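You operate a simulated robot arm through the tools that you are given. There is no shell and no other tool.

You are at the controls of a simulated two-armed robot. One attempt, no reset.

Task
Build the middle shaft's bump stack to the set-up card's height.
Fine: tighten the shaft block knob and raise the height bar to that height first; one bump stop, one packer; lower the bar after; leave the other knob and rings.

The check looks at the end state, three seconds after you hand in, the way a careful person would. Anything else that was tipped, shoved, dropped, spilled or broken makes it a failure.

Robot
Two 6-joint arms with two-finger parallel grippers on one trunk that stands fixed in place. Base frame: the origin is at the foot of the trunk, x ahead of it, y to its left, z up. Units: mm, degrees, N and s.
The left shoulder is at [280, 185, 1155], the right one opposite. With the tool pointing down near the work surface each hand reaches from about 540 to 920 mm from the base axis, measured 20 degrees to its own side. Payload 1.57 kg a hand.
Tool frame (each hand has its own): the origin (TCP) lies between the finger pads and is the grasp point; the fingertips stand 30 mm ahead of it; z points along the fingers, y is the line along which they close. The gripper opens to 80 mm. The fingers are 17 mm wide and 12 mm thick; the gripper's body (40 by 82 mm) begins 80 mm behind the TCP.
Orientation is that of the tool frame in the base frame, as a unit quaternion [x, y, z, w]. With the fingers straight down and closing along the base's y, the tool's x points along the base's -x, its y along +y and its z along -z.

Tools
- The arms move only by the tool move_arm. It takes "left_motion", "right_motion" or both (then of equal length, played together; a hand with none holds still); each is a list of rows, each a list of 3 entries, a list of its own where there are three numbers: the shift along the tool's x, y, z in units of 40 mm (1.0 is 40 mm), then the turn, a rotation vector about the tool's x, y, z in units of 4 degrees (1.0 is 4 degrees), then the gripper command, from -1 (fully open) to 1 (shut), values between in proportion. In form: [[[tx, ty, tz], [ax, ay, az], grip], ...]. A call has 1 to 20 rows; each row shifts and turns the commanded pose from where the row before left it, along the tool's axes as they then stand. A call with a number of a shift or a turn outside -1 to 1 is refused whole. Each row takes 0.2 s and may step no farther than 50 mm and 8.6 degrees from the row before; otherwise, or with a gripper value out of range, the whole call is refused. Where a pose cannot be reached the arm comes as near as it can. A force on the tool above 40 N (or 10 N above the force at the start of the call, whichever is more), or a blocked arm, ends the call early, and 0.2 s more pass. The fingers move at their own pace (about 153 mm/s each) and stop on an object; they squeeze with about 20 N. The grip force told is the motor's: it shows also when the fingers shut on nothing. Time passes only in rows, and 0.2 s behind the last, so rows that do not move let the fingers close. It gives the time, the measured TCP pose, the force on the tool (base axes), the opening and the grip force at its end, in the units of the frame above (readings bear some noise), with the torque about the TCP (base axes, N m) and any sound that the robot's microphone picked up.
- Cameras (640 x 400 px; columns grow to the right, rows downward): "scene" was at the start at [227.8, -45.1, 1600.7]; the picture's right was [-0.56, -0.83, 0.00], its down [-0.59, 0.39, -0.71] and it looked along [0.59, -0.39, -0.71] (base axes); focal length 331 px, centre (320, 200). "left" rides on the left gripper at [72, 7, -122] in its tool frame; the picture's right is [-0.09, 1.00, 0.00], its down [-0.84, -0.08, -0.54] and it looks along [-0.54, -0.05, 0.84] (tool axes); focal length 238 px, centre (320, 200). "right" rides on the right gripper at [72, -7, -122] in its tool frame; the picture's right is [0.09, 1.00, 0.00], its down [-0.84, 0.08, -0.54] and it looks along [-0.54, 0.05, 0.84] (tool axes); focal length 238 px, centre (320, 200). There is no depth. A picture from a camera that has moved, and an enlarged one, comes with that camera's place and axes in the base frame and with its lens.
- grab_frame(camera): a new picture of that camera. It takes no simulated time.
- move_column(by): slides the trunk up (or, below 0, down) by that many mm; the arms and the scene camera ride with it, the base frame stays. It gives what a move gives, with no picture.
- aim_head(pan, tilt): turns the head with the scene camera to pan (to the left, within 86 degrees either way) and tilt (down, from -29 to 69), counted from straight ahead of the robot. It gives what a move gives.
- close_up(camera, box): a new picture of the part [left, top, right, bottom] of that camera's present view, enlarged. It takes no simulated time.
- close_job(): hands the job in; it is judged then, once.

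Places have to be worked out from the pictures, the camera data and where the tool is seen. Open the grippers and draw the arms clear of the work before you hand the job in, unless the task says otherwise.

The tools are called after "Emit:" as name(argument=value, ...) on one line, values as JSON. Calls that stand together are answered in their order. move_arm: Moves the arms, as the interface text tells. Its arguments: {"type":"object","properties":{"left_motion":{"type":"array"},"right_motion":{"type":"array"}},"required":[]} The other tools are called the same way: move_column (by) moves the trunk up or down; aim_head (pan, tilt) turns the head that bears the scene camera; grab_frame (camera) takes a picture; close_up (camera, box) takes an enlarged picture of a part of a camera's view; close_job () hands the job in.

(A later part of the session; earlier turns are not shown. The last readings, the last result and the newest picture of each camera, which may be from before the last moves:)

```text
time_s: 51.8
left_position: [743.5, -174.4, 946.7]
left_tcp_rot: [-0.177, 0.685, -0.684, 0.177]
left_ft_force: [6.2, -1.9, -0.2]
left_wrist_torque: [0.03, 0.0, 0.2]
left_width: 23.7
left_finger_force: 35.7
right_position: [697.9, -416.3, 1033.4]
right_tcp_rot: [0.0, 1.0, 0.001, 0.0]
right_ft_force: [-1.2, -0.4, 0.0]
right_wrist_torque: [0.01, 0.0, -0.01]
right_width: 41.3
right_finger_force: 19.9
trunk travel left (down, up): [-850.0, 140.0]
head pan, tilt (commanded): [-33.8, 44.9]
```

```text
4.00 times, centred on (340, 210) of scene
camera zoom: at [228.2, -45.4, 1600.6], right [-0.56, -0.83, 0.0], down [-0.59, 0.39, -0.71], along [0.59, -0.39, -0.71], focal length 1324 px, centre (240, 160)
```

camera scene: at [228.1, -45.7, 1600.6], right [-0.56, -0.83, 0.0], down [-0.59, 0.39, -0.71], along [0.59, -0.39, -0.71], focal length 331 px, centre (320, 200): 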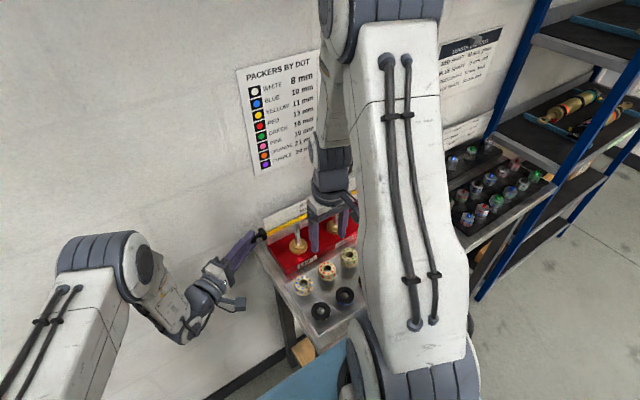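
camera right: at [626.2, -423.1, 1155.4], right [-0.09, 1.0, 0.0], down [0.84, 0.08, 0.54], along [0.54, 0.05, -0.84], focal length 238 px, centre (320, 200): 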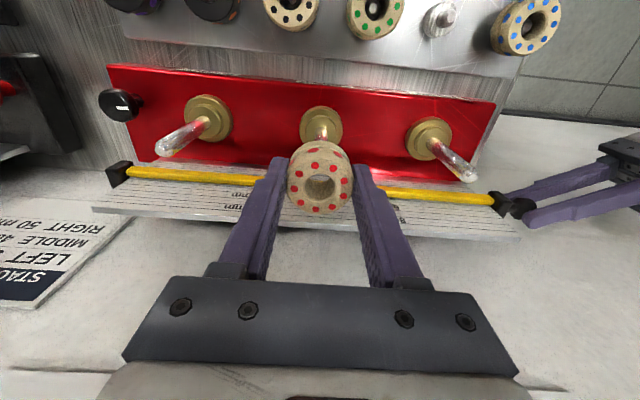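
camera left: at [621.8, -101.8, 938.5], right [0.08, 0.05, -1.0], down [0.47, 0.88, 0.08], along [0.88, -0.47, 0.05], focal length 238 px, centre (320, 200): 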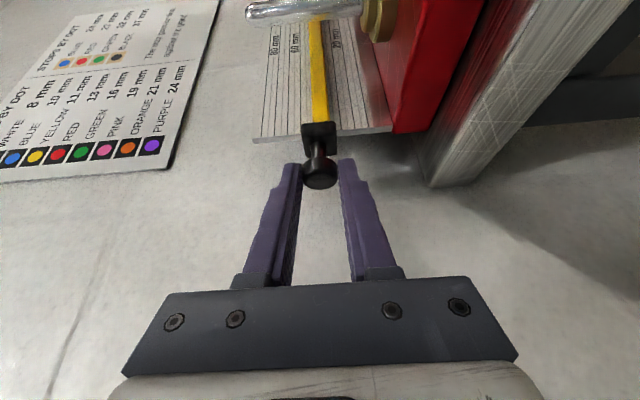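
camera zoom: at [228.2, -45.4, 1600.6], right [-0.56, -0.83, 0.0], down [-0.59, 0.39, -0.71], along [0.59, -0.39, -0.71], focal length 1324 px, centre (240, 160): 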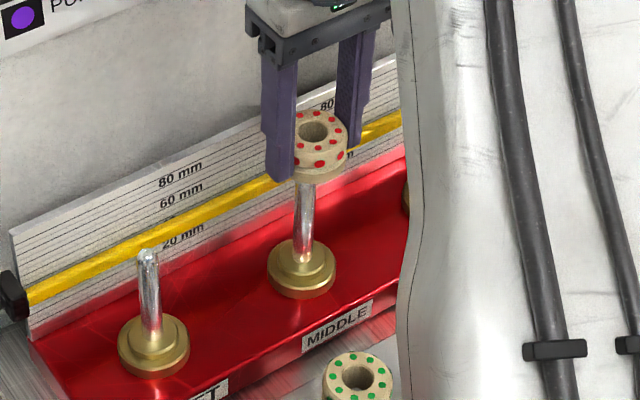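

From here the shaft base lines up at about (697, -416), within a millimetre of the stop's centre. I lower 20 mm gently and check the force.

Emit:
move_arm(right_motion=[[[0.02, 0.01, 0.12], [0, 0, 0], 0.4], [[0, 0, 0.13], [0, 0, 0], 0.4], [[0, 0, 0.13], [0, 0, 0], 0.4], [[0, 0, 0.13], [0, 0, 0], 0.4], [[0, 0, 0], [0, 0, 0], 0.4]])

Emit:
close_up(camera="right", box=[250, 100, 390, 230])

Emit:
close_up(camera="scene", box=[280, 160, 400, 260])

```text
time_s: 53.0
left_position: [743.9, -173.4, 945.6]
left_tcp_rot: [0.176, -0.685, 0.685, -0.177]
left_ft_force: [6.1, -0.9, 0.2]
left_wrist_torque: [0.02, -0.04, 0.11]
left_width: 23.6
left_finger_force: 35.9
right_position: [697.7, -414.3, 1013.8]
right_tcp_rot: [-0.001, 1.0, 0.0, 0.0]
right_ft_force: [0.6, -0.1, -1.0]
right_wrist_torque: [0.0, 0.0, 0.02]
right_width: 41.0
right_finger_force: 19.9
trunk travel left (down, up): [-850.0, 140.0]
head pan, tilt (commanded): [-33.8, 44.9]
```

```text
3.08 times, centred on (320, 165) of right
camera zoom: at [626.0, -421.3, 1135.9], right [-0.09, 1.0, 0.0], down [0.84, 0.08, 0.54], along [0.54, 0.05, -0.84], focal length 733 px, centre (320, 308)
```

zoom: 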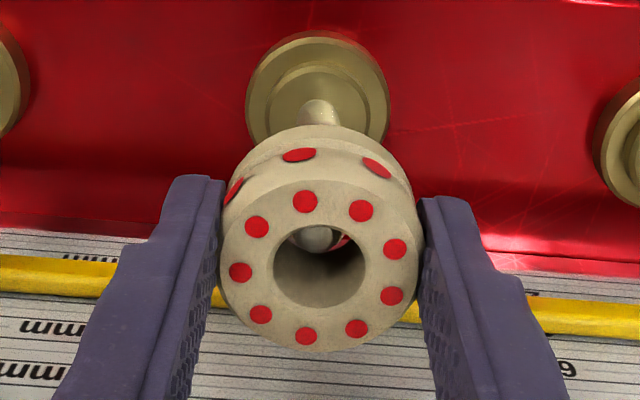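

```text
4.00 times, centred on (340, 210) of scene
camera zoom: at [228.2, -45.4, 1600.6], right [-0.56, -0.83, 0.0], down [-0.59, 0.39, -0.71], along [0.59, -0.39, -0.71], focal length 1324 px, centre (240, 160)
```

zoom: 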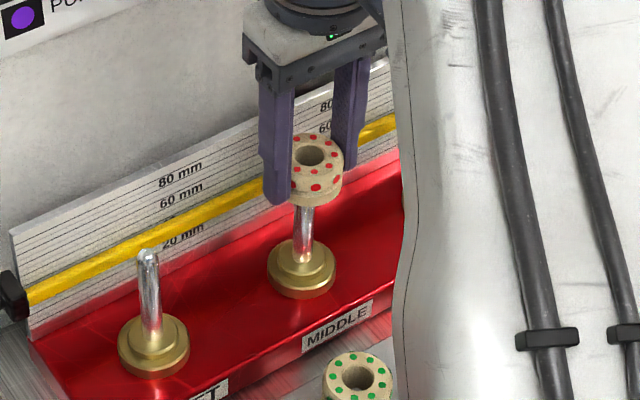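

The shaft tip is now visible inside the bore, slightly to the right (-y) of centre. I correct 1.8 mm in -y and 1 mm in +x, and lower most of the way.

Emit:
move_arm(right_motion=[[[-0.025, -0.045, 0], [0, 0, 0], 0.4], [[0, 0, 0.3], [0, 0, 0], 0.4], [[0, 0, 0.3], [0, 0, 0], 0.4], [[0, 0, 0.3], [0, 0, 0], 0.4], [[0, 0, 0.3], [0, 0, 0], 0.4], [[0, 0, 0.2], [0, 0, 0], 0.4], [[0, 0, 0], [0, 0, 0], 0.4]])

Emit:
close_up(camera="right", box=[250, 100, 390, 230])

Emit:
close_up(camera="scene", box=[280, 160, 400, 260])

```text
time_s: 54.6
left_position: [743.3, -174.0, 945.7]
left_tcp_rot: [-0.176, 0.685, -0.684, 0.177]
left_ft_force: [4.9, 0.1, -0.5]
left_wrist_torque: [0.0, -0.01, 0.07]
left_width: 23.9
left_finger_force: 35.5
right_position: [700.5, -415.7, 958.6]
right_tcp_rot: [-0.001, 1.0, 0.0, -0.001]
right_ft_force: [-0.5, 0.6, 0.2]
right_wrist_torque: [0.03, 0.02, 0.03]
right_width: 40.8
right_finger_force: 19.5
trunk travel left (down, up): [-850.0, 140.0]
head pan, tilt (commanded): [-33.8, 44.9]
```

```text
3.08 times, centred on (320, 165) of right
camera zoom: at [627.5, -422.2, 1080.1], right [-0.09, 1.0, 0.0], down [0.84, 0.08, 0.54], along [0.54, 0.05, -0.84], focal length 733 px, centre (320, 308)
```

zoom: 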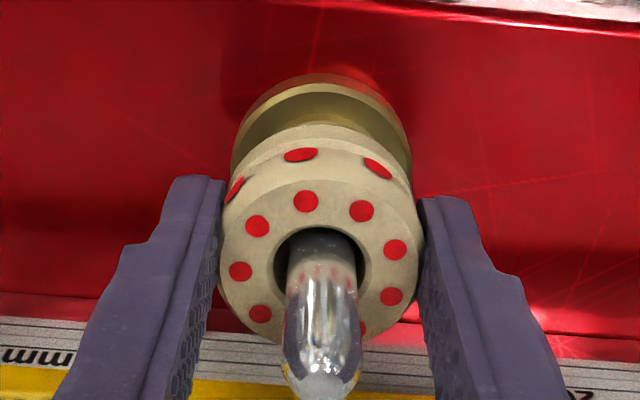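

```text
4.00 times, centred on (340, 210) of scene
camera zoom: at [228.2, -45.4, 1600.6], right [-0.56, -0.83, 0.0], down [-0.59, 0.39, -0.71], along [0.59, -0.39, -0.71], focal length 1324 px, centre (240, 160)
```

zoom: 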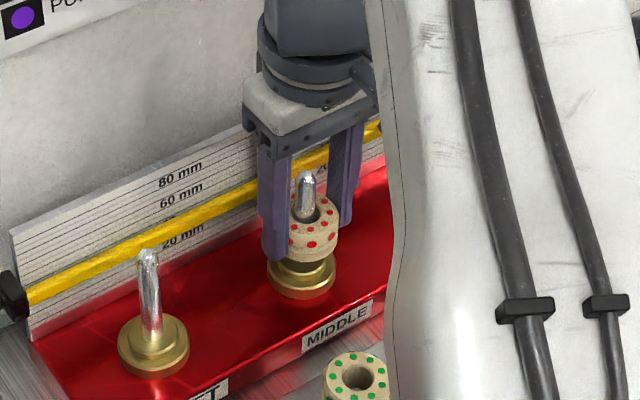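

The shaft is centred in the bore with no force. I lower another 14 mm, then creep to contact.

Emit:
move_arm(right_motion=[[[0, 0, 0.18], [0, 0, 0], 0.4], [[0, 0, 0.18], [0, 0, 0], 0.4], [[0, 0, 0], [0, 0, 0], 0.4]])

Emit:
close_up(camera="scene", box=[300, 180, 380, 250])

```text
time_s: 55.4
left_position: [743.6, -174.9, 946.3]
left_tcp_rot: [-0.176, 0.685, -0.684, 0.178]
left_ft_force: [5.6, 0.2, -0.5]
left_wrist_torque: [0.03, -0.01, 0.19]
left_width: 23.4
left_finger_force: 35.9
right_position: [700.7, -415.8, 943.8]
right_tcp_rot: [0.0, 1.0, 0.0, 0.0]
right_ft_force: [0.0, 0.1, -0.8]
right_wrist_torque: [0.01, -0.03, -0.04]
right_width: 40.7
right_finger_force: 19.8
trunk travel left (down, up): [-850.0, 140.0]
head pan, tilt (commanded): [-33.8, 44.9]
```

```text
5.71 times, centred on (340, 215) of scene
camera zoom: at [228.2, -45.4, 1600.6], right [-0.56, -0.83, 0.0], down [-0.59, 0.39, -0.71], along [0.59, -0.39, -0.71], focal length 1892 px, centre (206, 114)
```

zoom: 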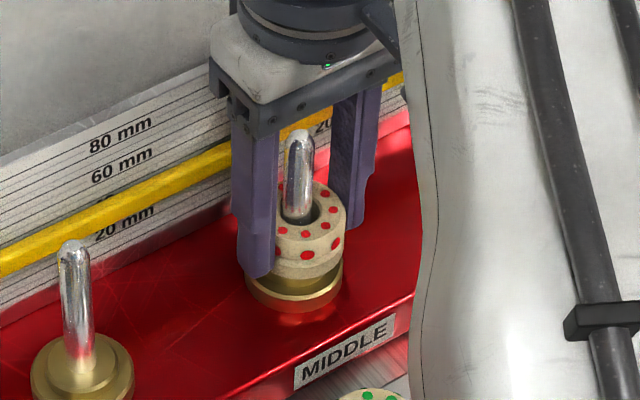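

A small gap to the gland remains and there is no contact yet. I creep down 3 mm.

Emit:
move_arm(right_motion=[[[0, 0, 0.04], [0, 0, 0], 0.4], [[0, 0, 0.04], [0, 0, 0], 0.4], [[0, 0, 0], [0, 0, 0], 0.4]])

```text
time_s: 56.2
left_position: [743.6, -174.6, 946.1]
left_tcp_rot: [-0.175, 0.685, -0.684, 0.177]
left_ft_force: [5.1, 0.5, -1.2]
left_wrist_torque: [0.02, -0.02, 0.14]
left_width: 23.7
left_finger_force: 35.5
right_position: [697.9, -414.6, 940.7]
right_tcp_rot: [-0.001, 1.0, 0.0, 0.0]
right_ft_force: [0.2, 0.1, 0.5]
right_wrist_torque: [-0.02, 0.02, -0.02]
right_width: 40.8
right_finger_force: 20.2
trunk travel left (down, up): [-850.0, 140.0]
head pan, tilt (commanded): [-33.8, 44.9]
```

No contact force yet at TCP z≈941. I creep down another 3 mm.

Emit:
move_arm(right_motion=[[[0, 0, 0.04], [0, 0, 0], 0.4], [[0, 0, 0.04], [0, 0, 0], 0.4], [[0, 0, 0], [0, 0, 0], 0.4]])

Emit:
close_up(camera="scene", box=[310, 200, 370, 245])

```text
time_s: 57.0
left_position: [742.8, -174.1, 946.9]
left_tcp_rot: [0.175, -0.684, 0.685, -0.178]
left_ft_force: [15.0, -9.3, -2.9]
left_wrist_torque: [0.18, 0.18, 0.17]
left_width: 23.1
left_finger_force: 36.2
right_position: [698.6, -416.9, 940.8]
right_tcp_rot: [0.0, 1.0, -0.001, 0.001]
right_ft_force: [-5.2, 7.4, 31.3]
right_wrist_torque: [0.35, 0.05, 0.23]
right_width: 40.5
right_finger_force: 20.3
trunk travel left (down, up): [-850.0, 140.0]
head pan, tilt (commanded): [-33.8, 44.9]
```

```text
8.89 times, centred on (340, 222) of scene
camera zoom: at [227.1, -44.8, 1601.2], right [-0.56, -0.83, 0.0], down [-0.59, 0.39, -0.71], along [0.59, -0.39, -0.71], focal length 2943 px, centre (142, 0)
```

zoom: 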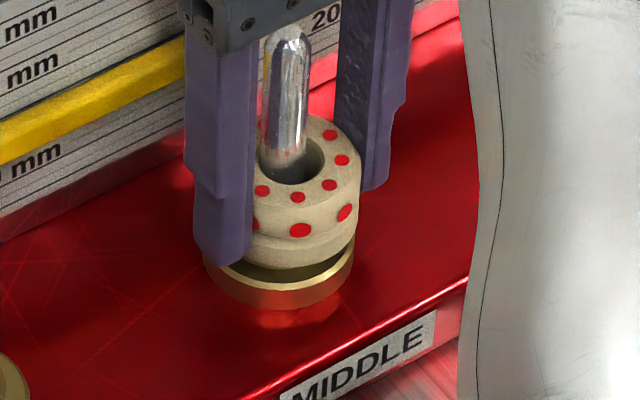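

Contact: 31 N upward at TCP z≈941, so the stop is seated on the gland (bottom ≈ 907). I ease off about 2.5 mm of command, then open the fingers slowly.

Emit:
move_arm(right_motion=[[[0, 0, -0.06], [0, 0, 0], 0.4], [[0, 0, 0], [0, 0, 0], 0.4]])

Emit:
close_up(camera="left", box=[270, 10, 350, 70])

```text
time_s: 57.6
left_position: [743.9, -175.4, 946.6]
left_tcp_rot: [-0.175, 0.685, -0.685, 0.177]
left_ft_force: [6.4, -5.0, 2.3]
left_wrist_torque: [-0.26, -0.22, 0.49]
left_width: 23.5
left_finger_force: 35.9
right_position: [698.9, -415.8, 939.8]
right_tcp_rot: [0.0, 1.0, 0.0, 0.0]
right_ft_force: [3.9, 2.3, 6.8]
right_wrist_torque: [0.11, -0.21, 0.06]
right_width: 40.6
right_finger_force: 19.7
trunk travel left (down, up): [-850.0, 140.0]
head pan, tilt (commanded): [-33.8, 44.9]
```

```text
6.67 times, centred on (310, 40) of left
camera zoom: at [621.7, -101.7, 938.9], right [0.08, 0.04, -1.0], down [0.47, 0.88, 0.08], along [0.88, -0.47, 0.05], focal length 1589 px, centre (387, 1267)
```

zoom: 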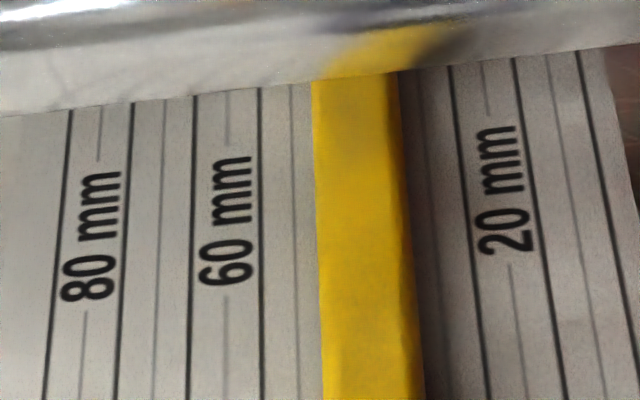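

The load is down to 7 N. I open the fingers to 56 mm and look at the seated stop.

Emit:
move_arm(right_motion=[[[0, 0, 0], [0, 0, 0], -0.1], [[0, 0, 0], [0, 0, 0], -0.4], [[0, 0, 0], [0, 0, 0], -0.4]])

Emit:
close_up(camera="scene", box=[310, 200, 370, 245])

Emit:
close_up(camera="right", box=[240, 100, 400, 220])

```text
time_s: 58.4
left_position: [743.3, -174.0, 945.0]
left_tcp_rot: [-0.177, 0.685, -0.685, 0.176]
left_ft_force: [7.2, 0.1, 0.4]
left_wrist_torque: [-0.05, -0.03, -0.17]
left_width: 23.4
left_finger_force: 35.8
right_position: [696.8, -416.3, 941.1]
right_tcp_rot: [0.001, 1.0, 0.0, 0.0]
right_ft_force: [-0.5, -0.4, 0.4]
right_wrist_torque: [0.02, 0.01, 0.02]
right_width: 56.2
right_finger_force: 0.0
trunk travel left (down, up): [-850.0, 140.0]
head pan, tilt (commanded): [-33.8, 44.9]
```

```text
8.89 times, centred on (340, 222) of scene
camera zoom: at [228.1, -45.4, 1600.6], right [-0.56, -0.83, 0.0], down [-0.59, 0.39, -0.71], along [0.59, -0.39, -0.71], focal length 2943 px, centre (142, 0)
```

zoom: 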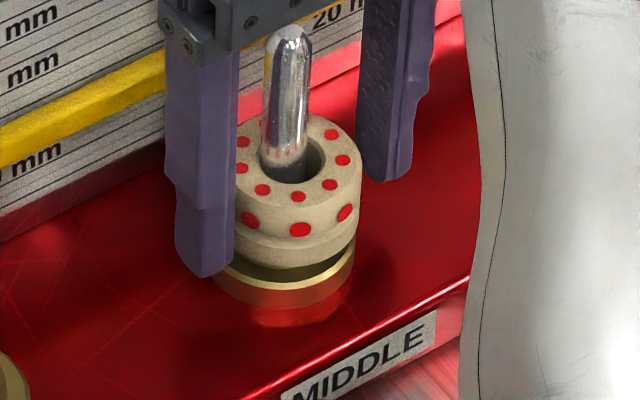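

```text
3.33 times, centred on (320, 160) of right
camera zoom: at [625.5, -423.0, 1062.1], right [-0.09, 1.0, 0.0], down [0.84, 0.08, 0.54], along [0.54, 0.05, -0.84], focal length 794 px, centre (320, 333)
```

zoom: 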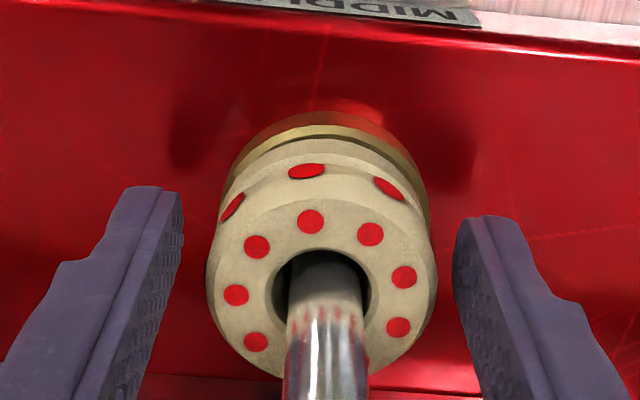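

The stop sits flat on the gland with the shaft through it. I raise the hand clear and go above the red packer.

Emit:
move_arm(right_motion=[[[0, 0, -0.8], [0, 0, 0], -0.4], [[0, 0, -0.8], [0, 0, 0], -0.4], [[0, 0, -0.8], [0, 0, 0], -0.4], [[0, 0, -0.2], [0, 0, 0], -0.4], [[0.87, -0.16, 0], [0, 0, 0], -0.4], [[0.87, -0.16, 0], [0, 0, 0], -0.4], [[0.87, -0.16, 0], [0, 0, 0], -0.4], [[0.87, -0.16, 0], [0, 0, 0], -0.4], [[0.87, -0.16, 0], [0, 0, 0], -0.4], [[0, 0, 0], [0, 0, 0], -0.4]])

Emit:
grab_frame(camera="right")

Emit:
close_up(camera="right", box=[240, 80, 400, 200])

Emit:
close_up(camera="scene", box=[240, 160, 400, 280])

```text
time_s: 60.6
left_position: [741.8, -174.5, 945.1]
left_tcp_rot: [-0.177, 0.685, -0.685, 0.176]
left_ft_force: [4.3, 1.0, -3.3]
left_wrist_torque: [0.07, -0.01, 0.15]
left_width: 23.7
left_finger_force: 35.5
right_position: [523.5, -450.4, 1045.2]
right_tcp_rot: [0.0, 1.0, 0.0, 0.0]
right_ft_force: [0.2, 0.7, 0.0]
right_wrist_torque: [0.0, 0.02, -0.04]
right_width: 56.0
right_finger_force: 0.0
trunk travel left (down, up): [-850.0, 140.0]
head pan, tilt (commanded): [-33.8, 44.9]
```

```text
taken
camera right: at [450.4, -456.3, 1167.3], right [-0.09, 1.0, 0.0], down [0.84, 0.08, 0.54], along [0.54, 0.05, -0.84], focal length 238 px, centre (320, 200)
```

right: 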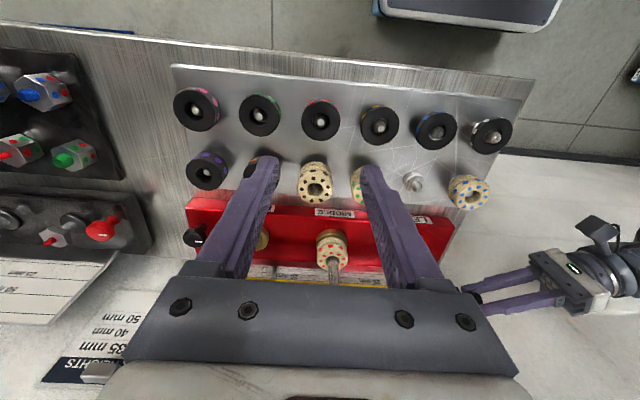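

```text
3.33 times, centred on (320, 140) of right
camera zoom: at [450.4, -456.3, 1167.3], right [-0.09, 1.0, 0.0], down [0.84, 0.08, 0.54], along [0.54, 0.05, -0.84], focal length 794 px, centre (320, 400)
```

zoom: 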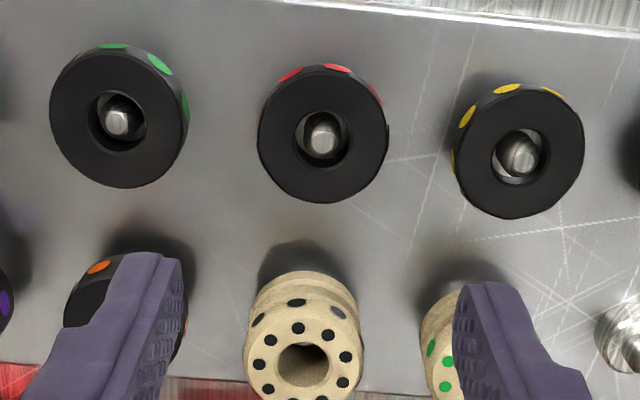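

```text
3.33 times, centred on (320, 220) of scene
camera zoom: at [228.2, -45.4, 1600.6], right [-0.56, -0.83, 0.0], down [-0.59, 0.39, -0.71], along [0.59, -0.39, -0.71], focal length 1104 px, centre (320, 133)
```

zoom: 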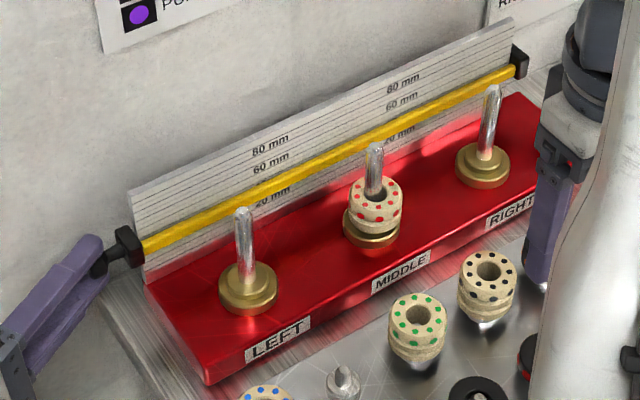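

The red packer (clearly red dots, next to green and yellow) is at about (520, -449.6). I centre and descend 80 mm for a closer look.

Emit:
move_arm(right_motion=[[[0.08, 0.02, 0.95], [0, 0, 0], -0.4], [[0, 0, 0.95], [0, 0, 0], -0.4], [[0, 0, 0], [0, 0, 0], -0.4]])

Emit:
grab_frame(camera="right")

Emit:
close_up(camera="right", box=[240, 80, 400, 200])

```text
time_s: 61.4
left_position: [743.8, -174.1, 945.7]
left_tcp_rot: [0.176, -0.685, 0.685, -0.177]
left_ft_force: [3.1, 2.9, -0.7]
left_wrist_torque: [0.02, 0.02, 0.03]
left_width: 23.6
left_finger_force: 35.5
right_position: [521.0, -449.0, 968.5]
right_tcp_rot: [0.0, 1.0, 0.0, 0.0]
right_ft_force: [0.3, 0.1, 0.1]
right_wrist_torque: [-0.01, 0.0, -0.03]
right_width: 55.7
right_finger_force: 0.0
trunk travel left (down, up): [-850.0, 140.0]
head pan, tilt (commanded): [-33.8, 44.9]
```

```text
taken
camera right: at [449.1, -454.9, 1090.1], right [-0.09, 1.0, 0.0], down [0.84, 0.08, 0.54], along [0.54, 0.05, -0.84], focal length 238 px, centre (320, 200)
```

right: 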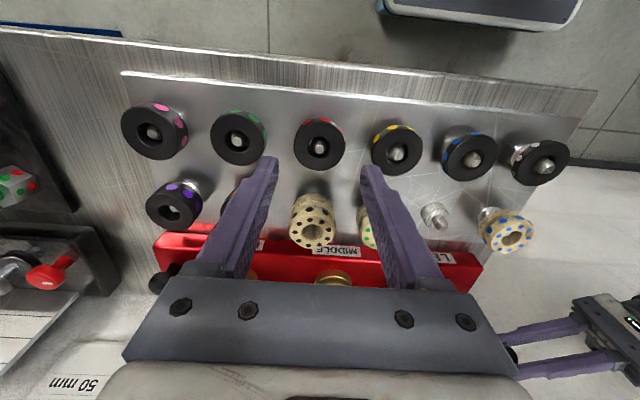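

```text
3.33 times, centred on (320, 140) of right
camera zoom: at [449.1, -454.9, 1090.1], right [-0.09, 1.0, 0.0], down [0.84, 0.08, 0.54], along [0.54, 0.05, -0.84], focal length 794 px, centre (320, 400)
```

zoom: 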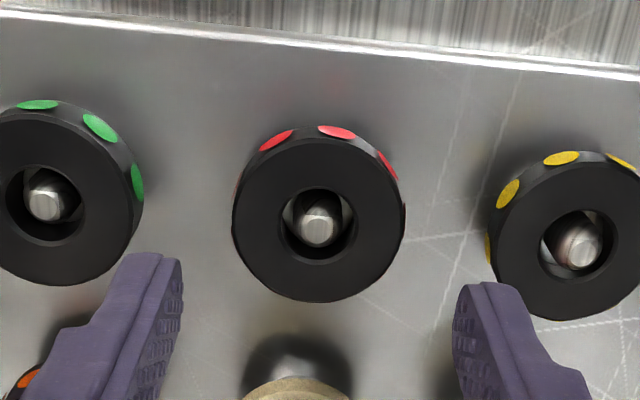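

The packer centre is (519.8, -448.9), top about z 896. I descend around it so the fingertips reach just above its bottom face.

Emit:
move_arm(right_motion=[[[0.03, 0, 0.5], [0, 0, 0], -0.4], [[0, 0, 0.5], [0, 0, 0], -0.4], [[0, 0, 0.34], [0, 0, 0], -0.4], [[0, 0, 0], [0, 0, 0], -0.4]])

Emit:
close_up(camera="right", box=[230, 100, 410, 240])

```text
time_s: 62.4
left_position: [743.9, -174.2, 945.5]
left_tcp_rot: [0.176, -0.685, 0.685, -0.177]
left_ft_force: [3.1, 2.3, -0.7]
left_wrist_torque: [0.03, 0.02, 0.1]
left_width: 23.5
left_finger_force: 35.9
right_position: [520.4, -448.2, 916.9]
right_tcp_rot: [-0.001, 1.0, 0.001, 0.001]
right_ft_force: [-0.4, -0.3, 0.4]
right_wrist_torque: [0.02, 0.04, -0.01]
right_width: 56.1
right_finger_force: 0.0
trunk travel left (down, up): [-850.0, 140.0]
head pan, tilt (commanded): [-33.8, 44.9]
```

```text
2.86 times, centred on (320, 170) of right
camera zoom: at [447.6, -454.4, 1038.8], right [-0.09, 1.0, 0.0], down [0.84, 0.08, 0.54], along [0.54, 0.05, -0.84], focal length 681 px, centre (320, 286)
```

zoom: 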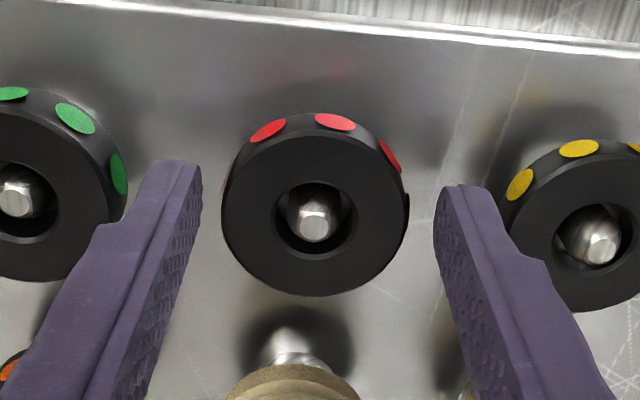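

Fingers are around the packer. I trim by about 1.5 mm and close on it.

Emit:
move_arm(right_motion=[[[0.035, -0.02, 0.04], [0, 0, 0], -0.4], [[0, 0, 0], [0, 0, 0], 0.4], [[0, 0, 0], [0, 0, 0], 0.4], [[0, 0, 0], [0, 0, 0], 0.4]])

Emit:
close_up(camera="right", box=[230, 100, 410, 240])

```text
time_s: 63.4
left_position: [744.3, -174.1, 946.0]
left_tcp_rot: [-0.176, 0.686, -0.684, 0.177]
left_ft_force: [2.7, 2.7, -0.8]
left_wrist_torque: [0.04, -0.03, 0.08]
left_width: 23.4
left_finger_force: 35.7
right_position: [520.3, -448.7, 915.7]
right_tcp_rot: [0.0, 1.0, -0.001, 0.0]
right_ft_force: [0.4, 0.2, 0.3]
right_wrist_torque: [0.02, 0.0, 0.0]
right_width: 42.4
right_finger_force: 19.4
trunk travel left (down, up): [-850.0, 140.0]
head pan, tilt (commanded): [-33.8, 44.9]
```

```text
2.86 times, centred on (320, 170) of right
camera zoom: at [446.6, -455.2, 1036.9], right [-0.09, 1.0, 0.0], down [0.84, 0.08, 0.54], along [0.54, 0.05, -0.84], focal length 681 px, centre (320, 286)
```

zoom: 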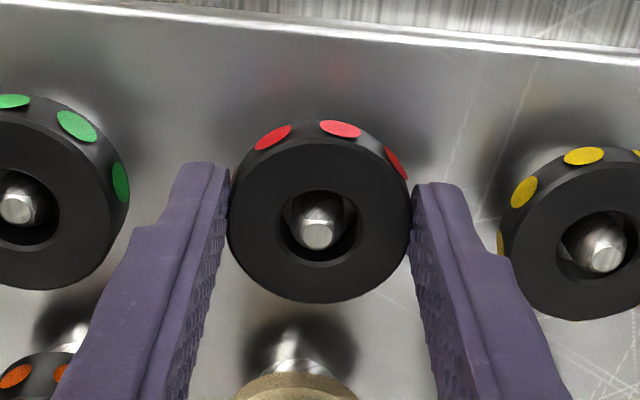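

The packer is held at 42.4 mm. I lift it straight up off its peg.

Emit:
move_arm(right_motion=[[[0, 0, -0.2], [0, 0, 0], 0.4], [[0, 0, -0.4], [0, 0, 0], 0.4], [[0, 0, -0.8], [0, 0, 0], 0.4], [[0, 0, -0.8], [0, 0, 0], 0.4], [[0, 0, -0.9], [0, 0, 0], 0.4], [[0, 0, -0.2], [0, 0, 0], 0.4], [[0, 0, 0], [0, 0, 0], 0.4]])

Emit:
grab_frame(camera="right")

Emit:
close_up(camera="right", box=[240, 100, 400, 220])

```text
time_s: 65.0
left_position: [742.8, -174.5, 946.2]
left_tcp_rot: [-0.176, 0.685, -0.684, 0.177]
left_ft_force: [2.2, 1.8, -0.3]
left_wrist_torque: [0.02, 0.02, 0.08]
left_width: 23.5
left_finger_force: 36.0
right_position: [517.9, -450.6, 1047.4]
right_tcp_rot: [0.0, 1.0, -0.001, 0.0]
right_ft_force: [0.2, 0.7, -0.7]
right_wrist_torque: [0.0, -0.03, -0.01]
right_width: 42.5
right_finger_force: 19.3
trunk travel left (down, up): [-850.0, 140.0]
head pan, tilt (commanded): [-33.8, 44.9]
```

```text
taken
camera right: at [445.7, -456.2, 1168.9], right [-0.09, 1.0, 0.0], down [0.84, 0.08, 0.54], along [0.54, 0.05, -0.84], focal length 238 px, centre (320, 200)
```

right: 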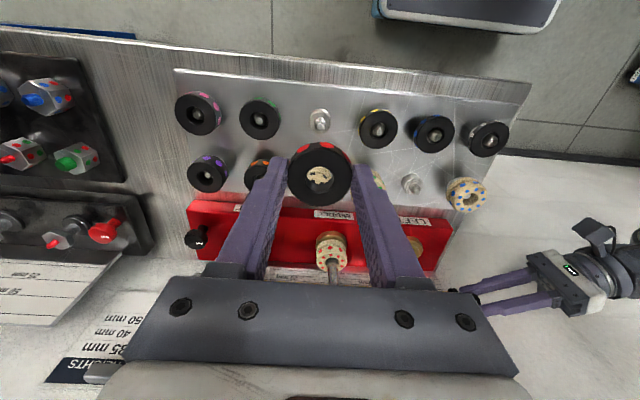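

```text
3.33 times, centred on (320, 160) of right
camera zoom: at [445.7, -456.2, 1168.9], right [-0.09, 1.0, 0.0], down [0.84, 0.08, 0.54], along [0.54, 0.05, -0.84], focal length 794 px, centre (320, 333)
```

zoom: 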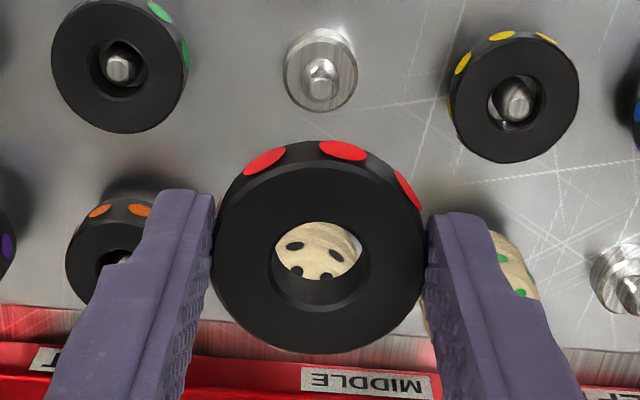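

The packer hangs level and centred in the fingers. I carry it at height over the middle shaft.

Emit:
move_arm(right_motion=[[[-0.9, 0.177, 0], [0, 0, 0], 0.4], [[-0.9, 0.177, 0], [0, 0, 0], 0.4], [[-0.9, 0.177, 0], [0, 0, 0], 0.4], [[-0.9, 0.177, 0], [0, 0, 0], 0.4], [[-0.9, 0.177, 0], [0, 0, 0], 0.4], [[0, 0, 0.3], [0, 0, 0], 0.4], [[0, 0, 0], [0, 0, 0], 0.4]])

Emit:
grab_frame(camera="right")

Emit:
close_up(camera="right", box=[250, 90, 390, 220])

Emit:
close_up(camera="scene", box=[280, 150, 400, 250])

```text
time_s: 66.6
left_position: [743.9, -175.0, 946.6]
left_tcp_rot: [0.176, -0.685, 0.685, -0.177]
left_ft_force: [1.4, 0.3, 0.5]
left_wrist_torque: [-0.01, 0.06, 0.04]
left_width: 23.5
left_finger_force: 35.5
right_position: [700.8, -414.2, 1034.0]
right_tcp_rot: [0.0, 1.0, 0.0, 0.0]
right_ft_force: [0.2, 0.2, -1.0]
right_wrist_torque: [0.02, 0.0, 0.01]
right_width: 42.3
right_finger_force: 19.8
trunk travel left (down, up): [-850.0, 140.0]
head pan, tilt (commanded): [-33.8, 44.9]
```

```text
taken
camera right: at [629.3, -420.2, 1156.1], right [-0.09, 1.0, 0.0], down [0.84, 0.08, 0.54], along [0.54, 0.05, -0.84], focal length 238 px, centre (320, 200)
```

right: 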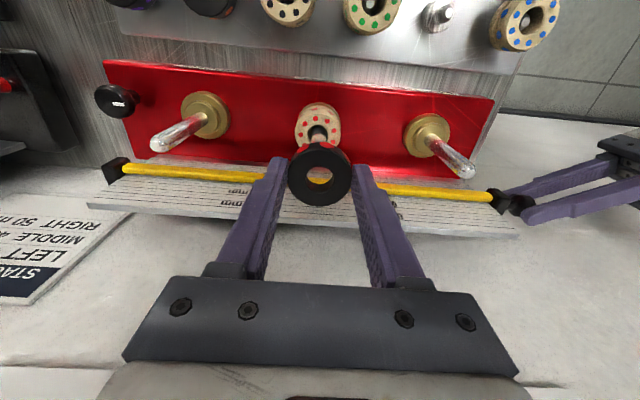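

```text
3.08 times, centred on (320, 155) of right
camera zoom: at [629.3, -420.2, 1156.1], right [-0.09, 1.0, 0.0], down [0.84, 0.08, 0.54], along [0.54, 0.05, -0.84], focal length 733 px, centre (320, 338)
```

zoom: 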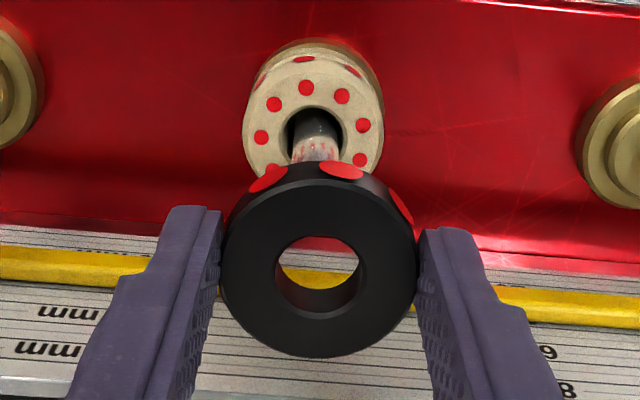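

```text
4.00 times, centred on (340, 200) of scene
camera zoom: at [228.0, -45.3, 1600.7], right [-0.56, -0.83, 0.0], down [-0.59, 0.39, -0.71], along [0.59, -0.39, -0.71], focal length 1324 px, centre (240, 200)
```

zoom: 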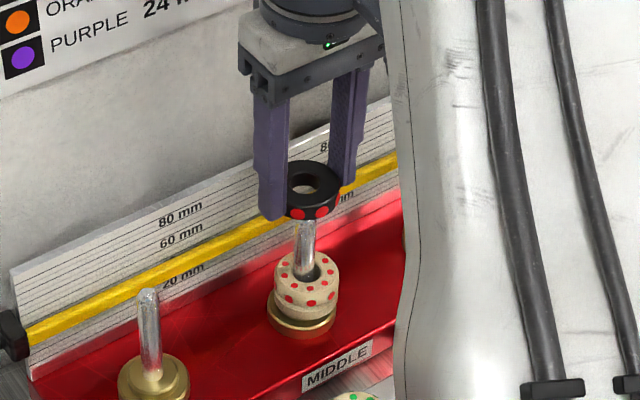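

In this view the packer's centre is about 4 mm farther (+x) and 1.6 mm to +y of the shaft axis. I correct that, come down 8 mm to just above the tip, and look again.

Emit:
move_arm(right_motion=[[[0.1, -0.04, 0], [0, 0, 0], 0.4], [[0, 0, 0.2], [0, 0, 0], 0.4], [[0, 0, 0], [0, 0, 0], 0.4]])

Emit:
close_up(camera="right", box=[250, 90, 390, 220])

Emit:
close_up(camera="scene", box=[300, 170, 380, 240])

```text
time_s: 67.4
left_position: [742.4, -174.4, 946.3]
left_tcp_rot: [0.176, -0.685, 0.685, -0.177]
left_ft_force: [1.6, 0.3, 0.1]
left_wrist_torque: [-0.01, 0.0, 0.02]
left_width: 23.3
left_finger_force: 36.0
right_position: [695.4, -415.5, 1024.4]
right_tcp_rot: [0.001, 1.0, 0.0, 0.0]
right_ft_force: [-0.2, -0.6, 0.1]
right_wrist_torque: [0.02, 0.0, 0.0]
right_width: 42.3
right_finger_force: 19.7
trunk travel left (down, up): [-850.0, 140.0]
head pan, tilt (commanded): [-33.8, 44.9]
```

```text
3.08 times, centred on (320, 155) of right
camera zoom: at [623.9, -421.9, 1146.6], right [-0.09, 1.0, 0.0], down [0.84, 0.08, 0.54], along [0.54, 0.05, -0.84], focal length 733 px, centre (320, 338)
```

zoom: 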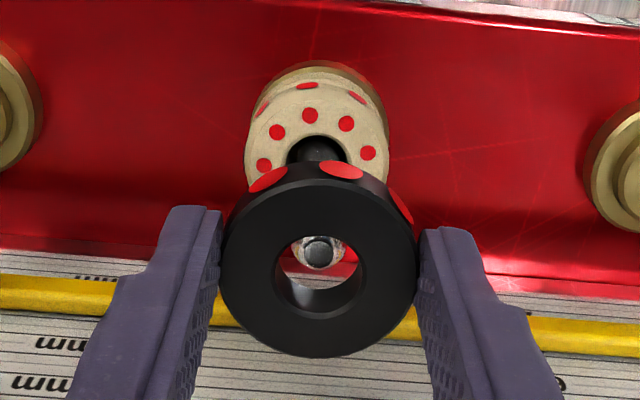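

```text
5.71 times, centred on (340, 205) of scene
camera zoom: at [228.0, -45.3, 1600.7], right [-0.56, -0.83, 0.0], down [-0.59, 0.39, -0.71], along [0.59, -0.39, -0.71], focal length 1892 px, centre (206, 171)
```

zoom: 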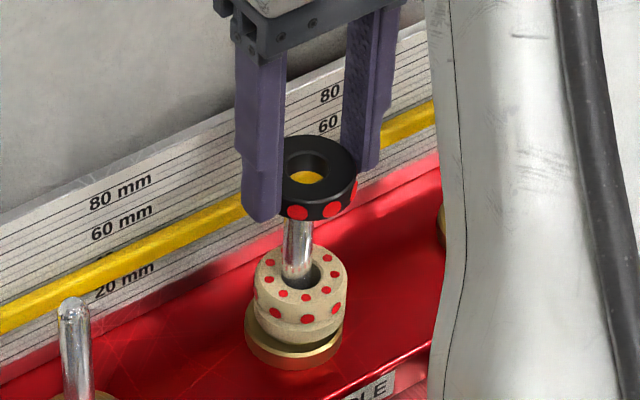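

The shaft tip now shows through the bore, about 3–4 mm on the far side of centre, so I overcorrected; I move back 3.5 mm in +x and look again.

Emit:
move_arm(right_motion=[[[-0.0875, 0, 0], [0, 0, 0], 0.4], [[0, 0, 0], [0, 0, 0], 0.4], [[0, 0, 0], [0, 0, 0], 0.4]])

Emit:
close_up(camera="right", box=[270, 120, 370, 210])

Emit:
close_up(camera="scene", box=[300, 170, 380, 240])

```text
time_s: 68.2
left_position: [743.6, -174.1, 945.9]
left_tcp_rot: [0.176, -0.684, 0.685, -0.177]
left_ft_force: [1.7, 0.7, -0.4]
left_wrist_torque: [-0.02, 0.02, 0.08]
left_width: 23.4
left_finger_force: 35.6
right_position: [700.1, -416.1, 1026.2]
right_tcp_rot: [0.0, 1.0, 0.0, 0.0]
right_ft_force: [0.2, 0.3, 0.0]
right_wrist_torque: [0.04, 0.05, 0.0]
right_width: 42.3
right_finger_force: 20.4
trunk travel left (down, up): [-850.0, 140.0]
head pan, tilt (commanded): [-33.8, 44.9]
```

```text
4.44 times, centred on (320, 165) of right
camera zoom: at [626.7, -421.9, 1147.2], right [-0.09, 1.0, 0.0], down [0.84, 0.08, 0.54], along [0.54, 0.05, -0.84], focal length 1059 px, centre (320, 356)
```

zoom: 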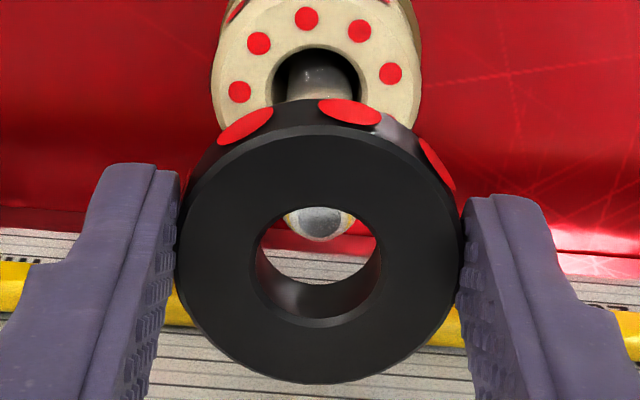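

```text
5.71 times, centred on (340, 205) of scene
camera zoom: at [227.9, -45.3, 1600.7], right [-0.56, -0.83, 0.0], down [-0.59, 0.39, -0.71], along [0.59, -0.39, -0.71], focal length 1892 px, centre (206, 171)
```

zoom: 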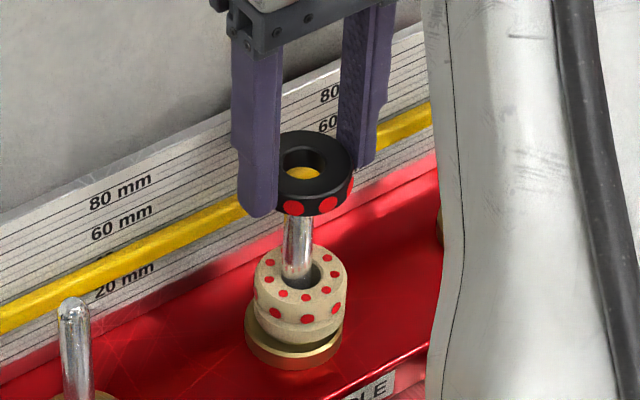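

The tip is still about 2 mm on the far side of the bore centre (both views agree). I shift another 2 mm in +x and start lowering slowly.

Emit:
move_arm(right_motion=[[[-0.05, 0, 0], [0, 0, 0], 0.4], [[0, 0, 0.1], [0, 0, 0], 0.4], [[0, 0, 0], [0, 0, 0], 0.4]])

Emit:
close_up(camera="right", box=[270, 120, 370, 210])

Emit:
close_up(camera="scene", box=[300, 170, 380, 240])

```text
time_s: 69.0
left_position: [743.8, -174.1, 946.8]
left_tcp_rot: [-0.176, 0.685, -0.684, 0.177]
left_ft_force: [1.3, 0.8, 0.9]
left_wrist_torque: [0.01, -0.01, 0.06]
left_width: 23.3
left_finger_force: 35.6
right_position: [700.1, -416.2, 1021.4]
right_tcp_rot: [0.0, 1.0, 0.0, 0.0]
right_ft_force: [0.0, -0.4, -1.3]
right_wrist_torque: [-0.01, 0.02, 0.03]
right_width: 42.2
right_finger_force: 19.8
trunk travel left (down, up): [-850.0, 140.0]
head pan, tilt (commanded): [-33.8, 44.9]
```

```text
4.44 times, centred on (320, 165) of right
camera zoom: at [628.0, -421.7, 1143.2], right [-0.09, 1.0, 0.0], down [0.84, 0.08, 0.54], along [0.54, 0.05, -0.84], focal length 1059 px, centre (320, 356)
```

zoom: 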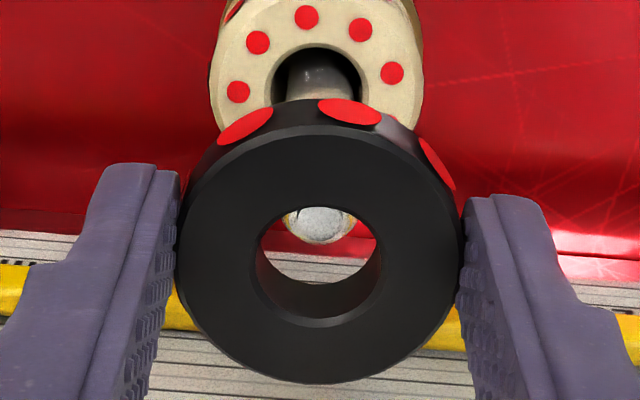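

```text
5.71 times, centred on (340, 205) of scene
camera zoom: at [227.9, -45.3, 1600.7], right [-0.56, -0.83, 0.0], down [-0.59, 0.39, -0.71], along [0.59, -0.39, -0.71], focal length 1892 px, centre (206, 171)
```

zoom: 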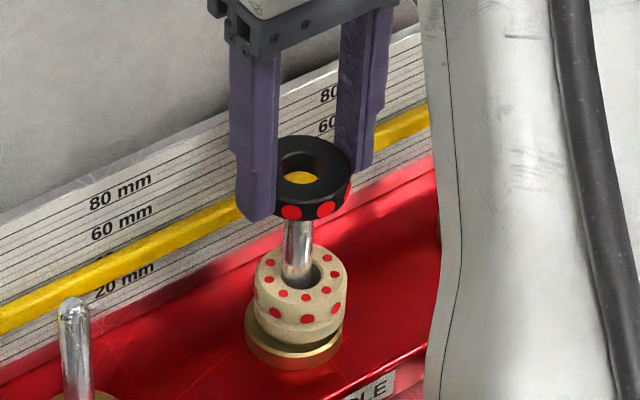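

Now the tip sits where a centred shaft should (within about 1 mm). I lower 6 mm and check force and view.

Emit:
move_arm(right_motion=[[[0, 0, 0.08], [0, 0, 0], 0.4], [[0, 0, 0.08], [0, 0, 0], 0.4], [[0, 0, 0], [0, 0, 0], 0.4]])

Emit:
close_up(camera="right", box=[270, 120, 370, 210])

```text
time_s: 69.8
left_position: [743.4, -174.2, 946.2]
left_tcp_rot: [-0.176, 0.685, -0.684, 0.177]
left_ft_force: [2.3, 0.8, -0.4]
left_wrist_torque: [0.01, 0.02, 0.09]
left_width: 23.7
left_finger_force: 35.1
right_position: [701.5, -416.3, 1015.5]
right_tcp_rot: [0.0, 1.0, 0.0, 0.0]
right_ft_force: [0.9, 0.8, -0.2]
right_wrist_torque: [0.02, -0.03, -0.02]
right_width: 42.3
right_finger_force: 19.4
trunk travel left (down, up): [-850.0, 140.0]
head pan, tilt (commanded): [-33.8, 44.9]
```

```text
4.44 times, centred on (320, 165) of right
camera zoom: at [628.5, -421.8, 1136.9], right [-0.09, 1.0, 0.0], down [0.84, 0.08, 0.54], along [0.54, 0.05, -0.84], focal length 1059 px, centre (320, 356)
```

zoom: 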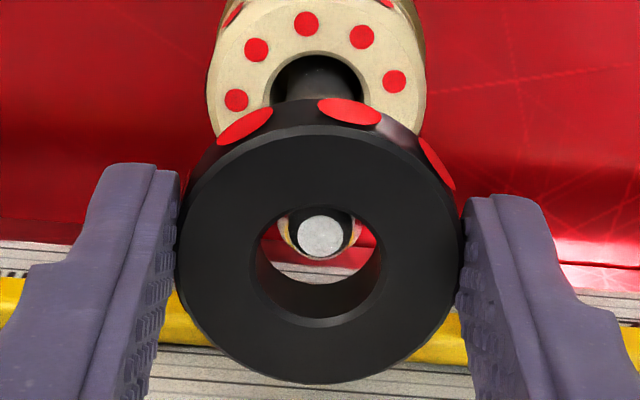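

The shaft tip is now centred in the bore with no force. I lower 40 mm along the shaft.

Emit:
move_arm(right_motion=[[[0, 0, 0.2], [0, 0, 0], 0.4], [[0, 0, 0.2], [0, 0, 0], 0.4], [[0, 0, 0.2], [0, 0, 0], 0.4], [[0, 0, 0.2], [0, 0, 0], 0.4], [[0, 0, 0.2], [0, 0, 0], 0.4], [[0, 0, 0], [0, 0, 0], 0.4]])

Emit:
close_up(camera="right", box=[270, 100, 370, 190])

Emit:
close_up(camera="scene", box=[300, 170, 380, 240])

```text
time_s: 71.2
left_position: [743.2, -175.0, 946.4]
left_tcp_rot: [0.176, -0.685, 0.685, -0.177]
left_ft_force: [1.7, 0.1, -0.6]
left_wrist_torque: [0.02, 0.04, 0.03]
left_width: 23.5
left_finger_force: 35.5
right_position: [701.6, -415.4, 975.3]
right_tcp_rot: [0.0, 1.0, 0.0, 0.0]
right_ft_force: [0.1, 0.1, -0.4]
right_wrist_torque: [0.02, -0.01, 0.03]
right_width: 42.6
right_finger_force: 20.5
trunk travel left (down, up): [-850.0, 140.0]
head pan, tilt (commanded): [-33.8, 44.9]
```

```text
4.44 times, centred on (320, 145) of right
camera zoom: at [629.0, -422.2, 1097.3], right [-0.09, 1.0, 0.0], down [0.84, 0.08, 0.54], along [0.54, 0.05, -0.84], focal length 1059 px, centre (320, 444)
```

zoom: 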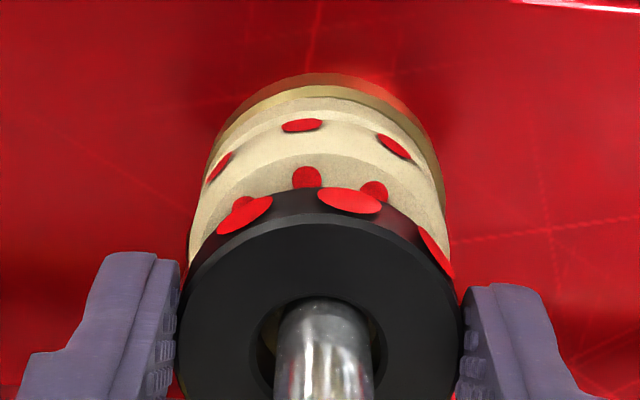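

```text
5.71 times, centred on (340, 205) of scene
camera zoom: at [227.9, -45.3, 1600.7], right [-0.56, -0.83, 0.0], down [-0.59, 0.39, -0.71], along [0.59, -0.39, -0.71], focal length 1892 px, centre (206, 171)
```

zoom: 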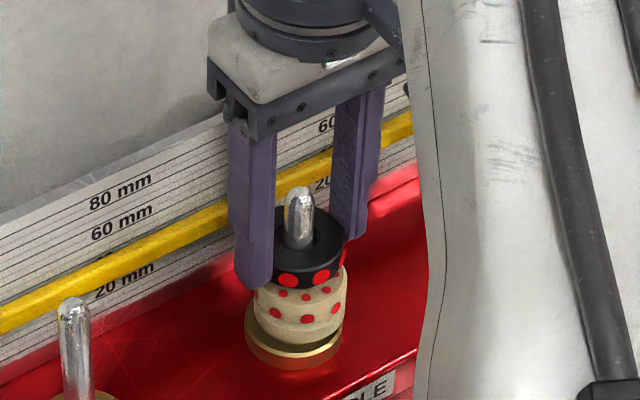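

The packer is around the shaft about 8 mm above the stop. I lower 5 mm, then creep.

Emit:
move_arm(right_motion=[[[0, 0, 0.06], [0, 0, 0], 0.4], [[0, 0, 0.06], [0, 0, 0], 0.4], [[0, 0, 0], [0, 0, 0], 0.4]])

```text
time_s: 72.0
left_position: [742.5, -174.9, 945.5]
left_tcp_rot: [-0.176, 0.685, -0.684, 0.177]
left_ft_force: [1.2, 0.3, 0.2]
left_wrist_torque: [0.0, 0.02, 0.06]
left_width: 23.7
left_finger_force: 36.4
right_position: [700.1, -415.9, 971.4]
right_tcp_rot: [0.0, 1.0, 0.0, 0.0]
right_ft_force: [-0.2, 0.0, -0.3]
right_wrist_torque: [-0.01, -0.03, 0.0]
right_width: 42.5
right_finger_force: 19.8
trunk travel left (down, up): [-850.0, 140.0]
head pan, tilt (commanded): [-33.8, 44.9]
```

No contact at z≈971; I creep down 2 mm more.

Emit:
move_arm(right_motion=[[[0, 0, 0.05], [0, 0, 0], 0.4], [[0, 0, 0], [0, 0, 0], 0.4]])

Emit:
close_up(camera="scene", box=[310, 190, 370, 240])

```text
time_s: 72.6
left_position: [743.7, -174.4, 945.5]
left_tcp_rot: [-0.176, 0.685, -0.684, 0.177]
left_ft_force: [1.8, 0.2, -1.0]
left_wrist_torque: [0.02, 0.01, 0.0]
left_width: 23.6
left_finger_force: 35.9
right_position: [700.8, -414.7, 969.7]
right_tcp_rot: [0.0, 1.0, 0.0, 0.0]
right_ft_force: [0.0, -0.9, -0.1]
right_wrist_torque: [0.01, -0.02, -0.02]
right_width: 42.5
right_finger_force: 20.2
trunk travel left (down, up): [-850.0, 140.0]
head pan, tilt (commanded): [-33.8, 44.9]
```

```text
8.00 times, centred on (340, 215) of scene
camera zoom: at [227.9, -45.3, 1600.7], right [-0.56, -0.83, 0.0], down [-0.59, 0.39, -0.71], along [0.59, -0.39, -0.71], focal length 2649 px, centre (160, 80)
```

zoom: 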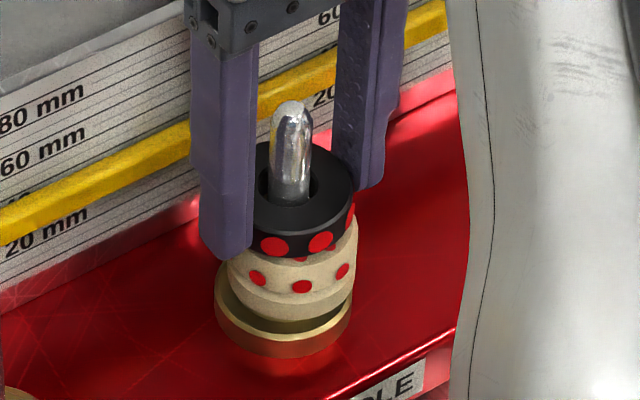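

Still no contact; the packer is nearly on the stop. I creep another 2 mm.

Emit:
move_arm(right_motion=[[[0, 0, 0.05], [0, 0, 0], 0.4], [[0, 0, 0], [0, 0, 0], 0.4]])

```text
time_s: 73.2
left_position: [742.8, -175.0, 945.4]
left_tcp_rot: [-0.176, 0.685, -0.685, 0.177]
left_ft_force: [1.7, 0.2, -0.5]
left_wrist_torque: [-0.02, 0.01, 0.03]
left_width: 23.5
left_finger_force: 35.9
right_position: [700.5, -415.0, 969.0]
right_tcp_rot: [0.0, 1.0, 0.0, 0.0]
right_ft_force: [-0.6, -0.2, -0.3]
right_wrist_torque: [-0.01, 0.03, -0.02]
right_width: 42.4
right_finger_force: 20.2
trunk travel left (down, up): [-850.0, 140.0]
head pan, tilt (commanded): [-33.8, 44.9]
```

No force yet; I creep another 1.5 mm.

Emit:
move_arm(right_motion=[[[0, 0, 0.038], [0, 0, 0], 0.4], [[0, 0, 0], [0, 0, 0], 0.4]])

Emit:
close_up(camera="scene", box=[310, 190, 370, 240])

```text
time_s: 73.8
left_position: [743.0, -173.7, 945.6]
left_tcp_rot: [-0.176, 0.685, -0.684, 0.178]
left_ft_force: [4.2, -2.4, -2.5]
left_wrist_torque: [0.03, 0.04, -0.19]
left_width: 23.5
left_finger_force: 36.0
right_position: [701.0, -416.5, 966.4]
right_tcp_rot: [0.001, 1.0, 0.0, 0.0]
right_ft_force: [-1.9, 1.4, 8.3]
right_wrist_torque: [0.09, 0.13, 0.01]
right_width: 42.3
right_finger_force: 19.9
trunk travel left (down, up): [-850.0, 140.0]
head pan, tilt (commanded): [-33.8, 44.9]
```

```text
8.00 times, centred on (340, 215) of scene
camera zoom: at [227.8, -45.2, 1600.8], right [-0.56, -0.83, 0.0], down [-0.59, 0.39, -0.71], along [0.59, -0.39, -0.71], focal length 2649 px, centre (160, 80)
```

zoom: 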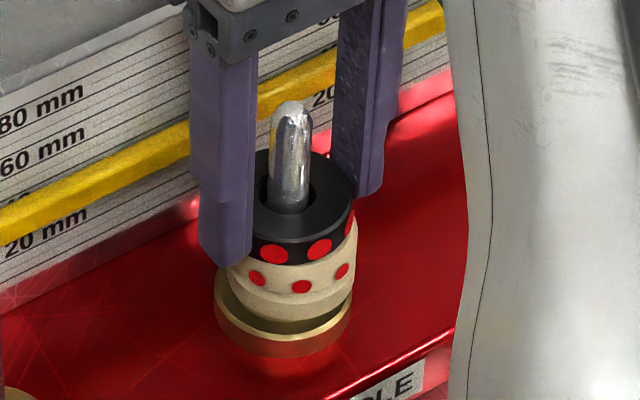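

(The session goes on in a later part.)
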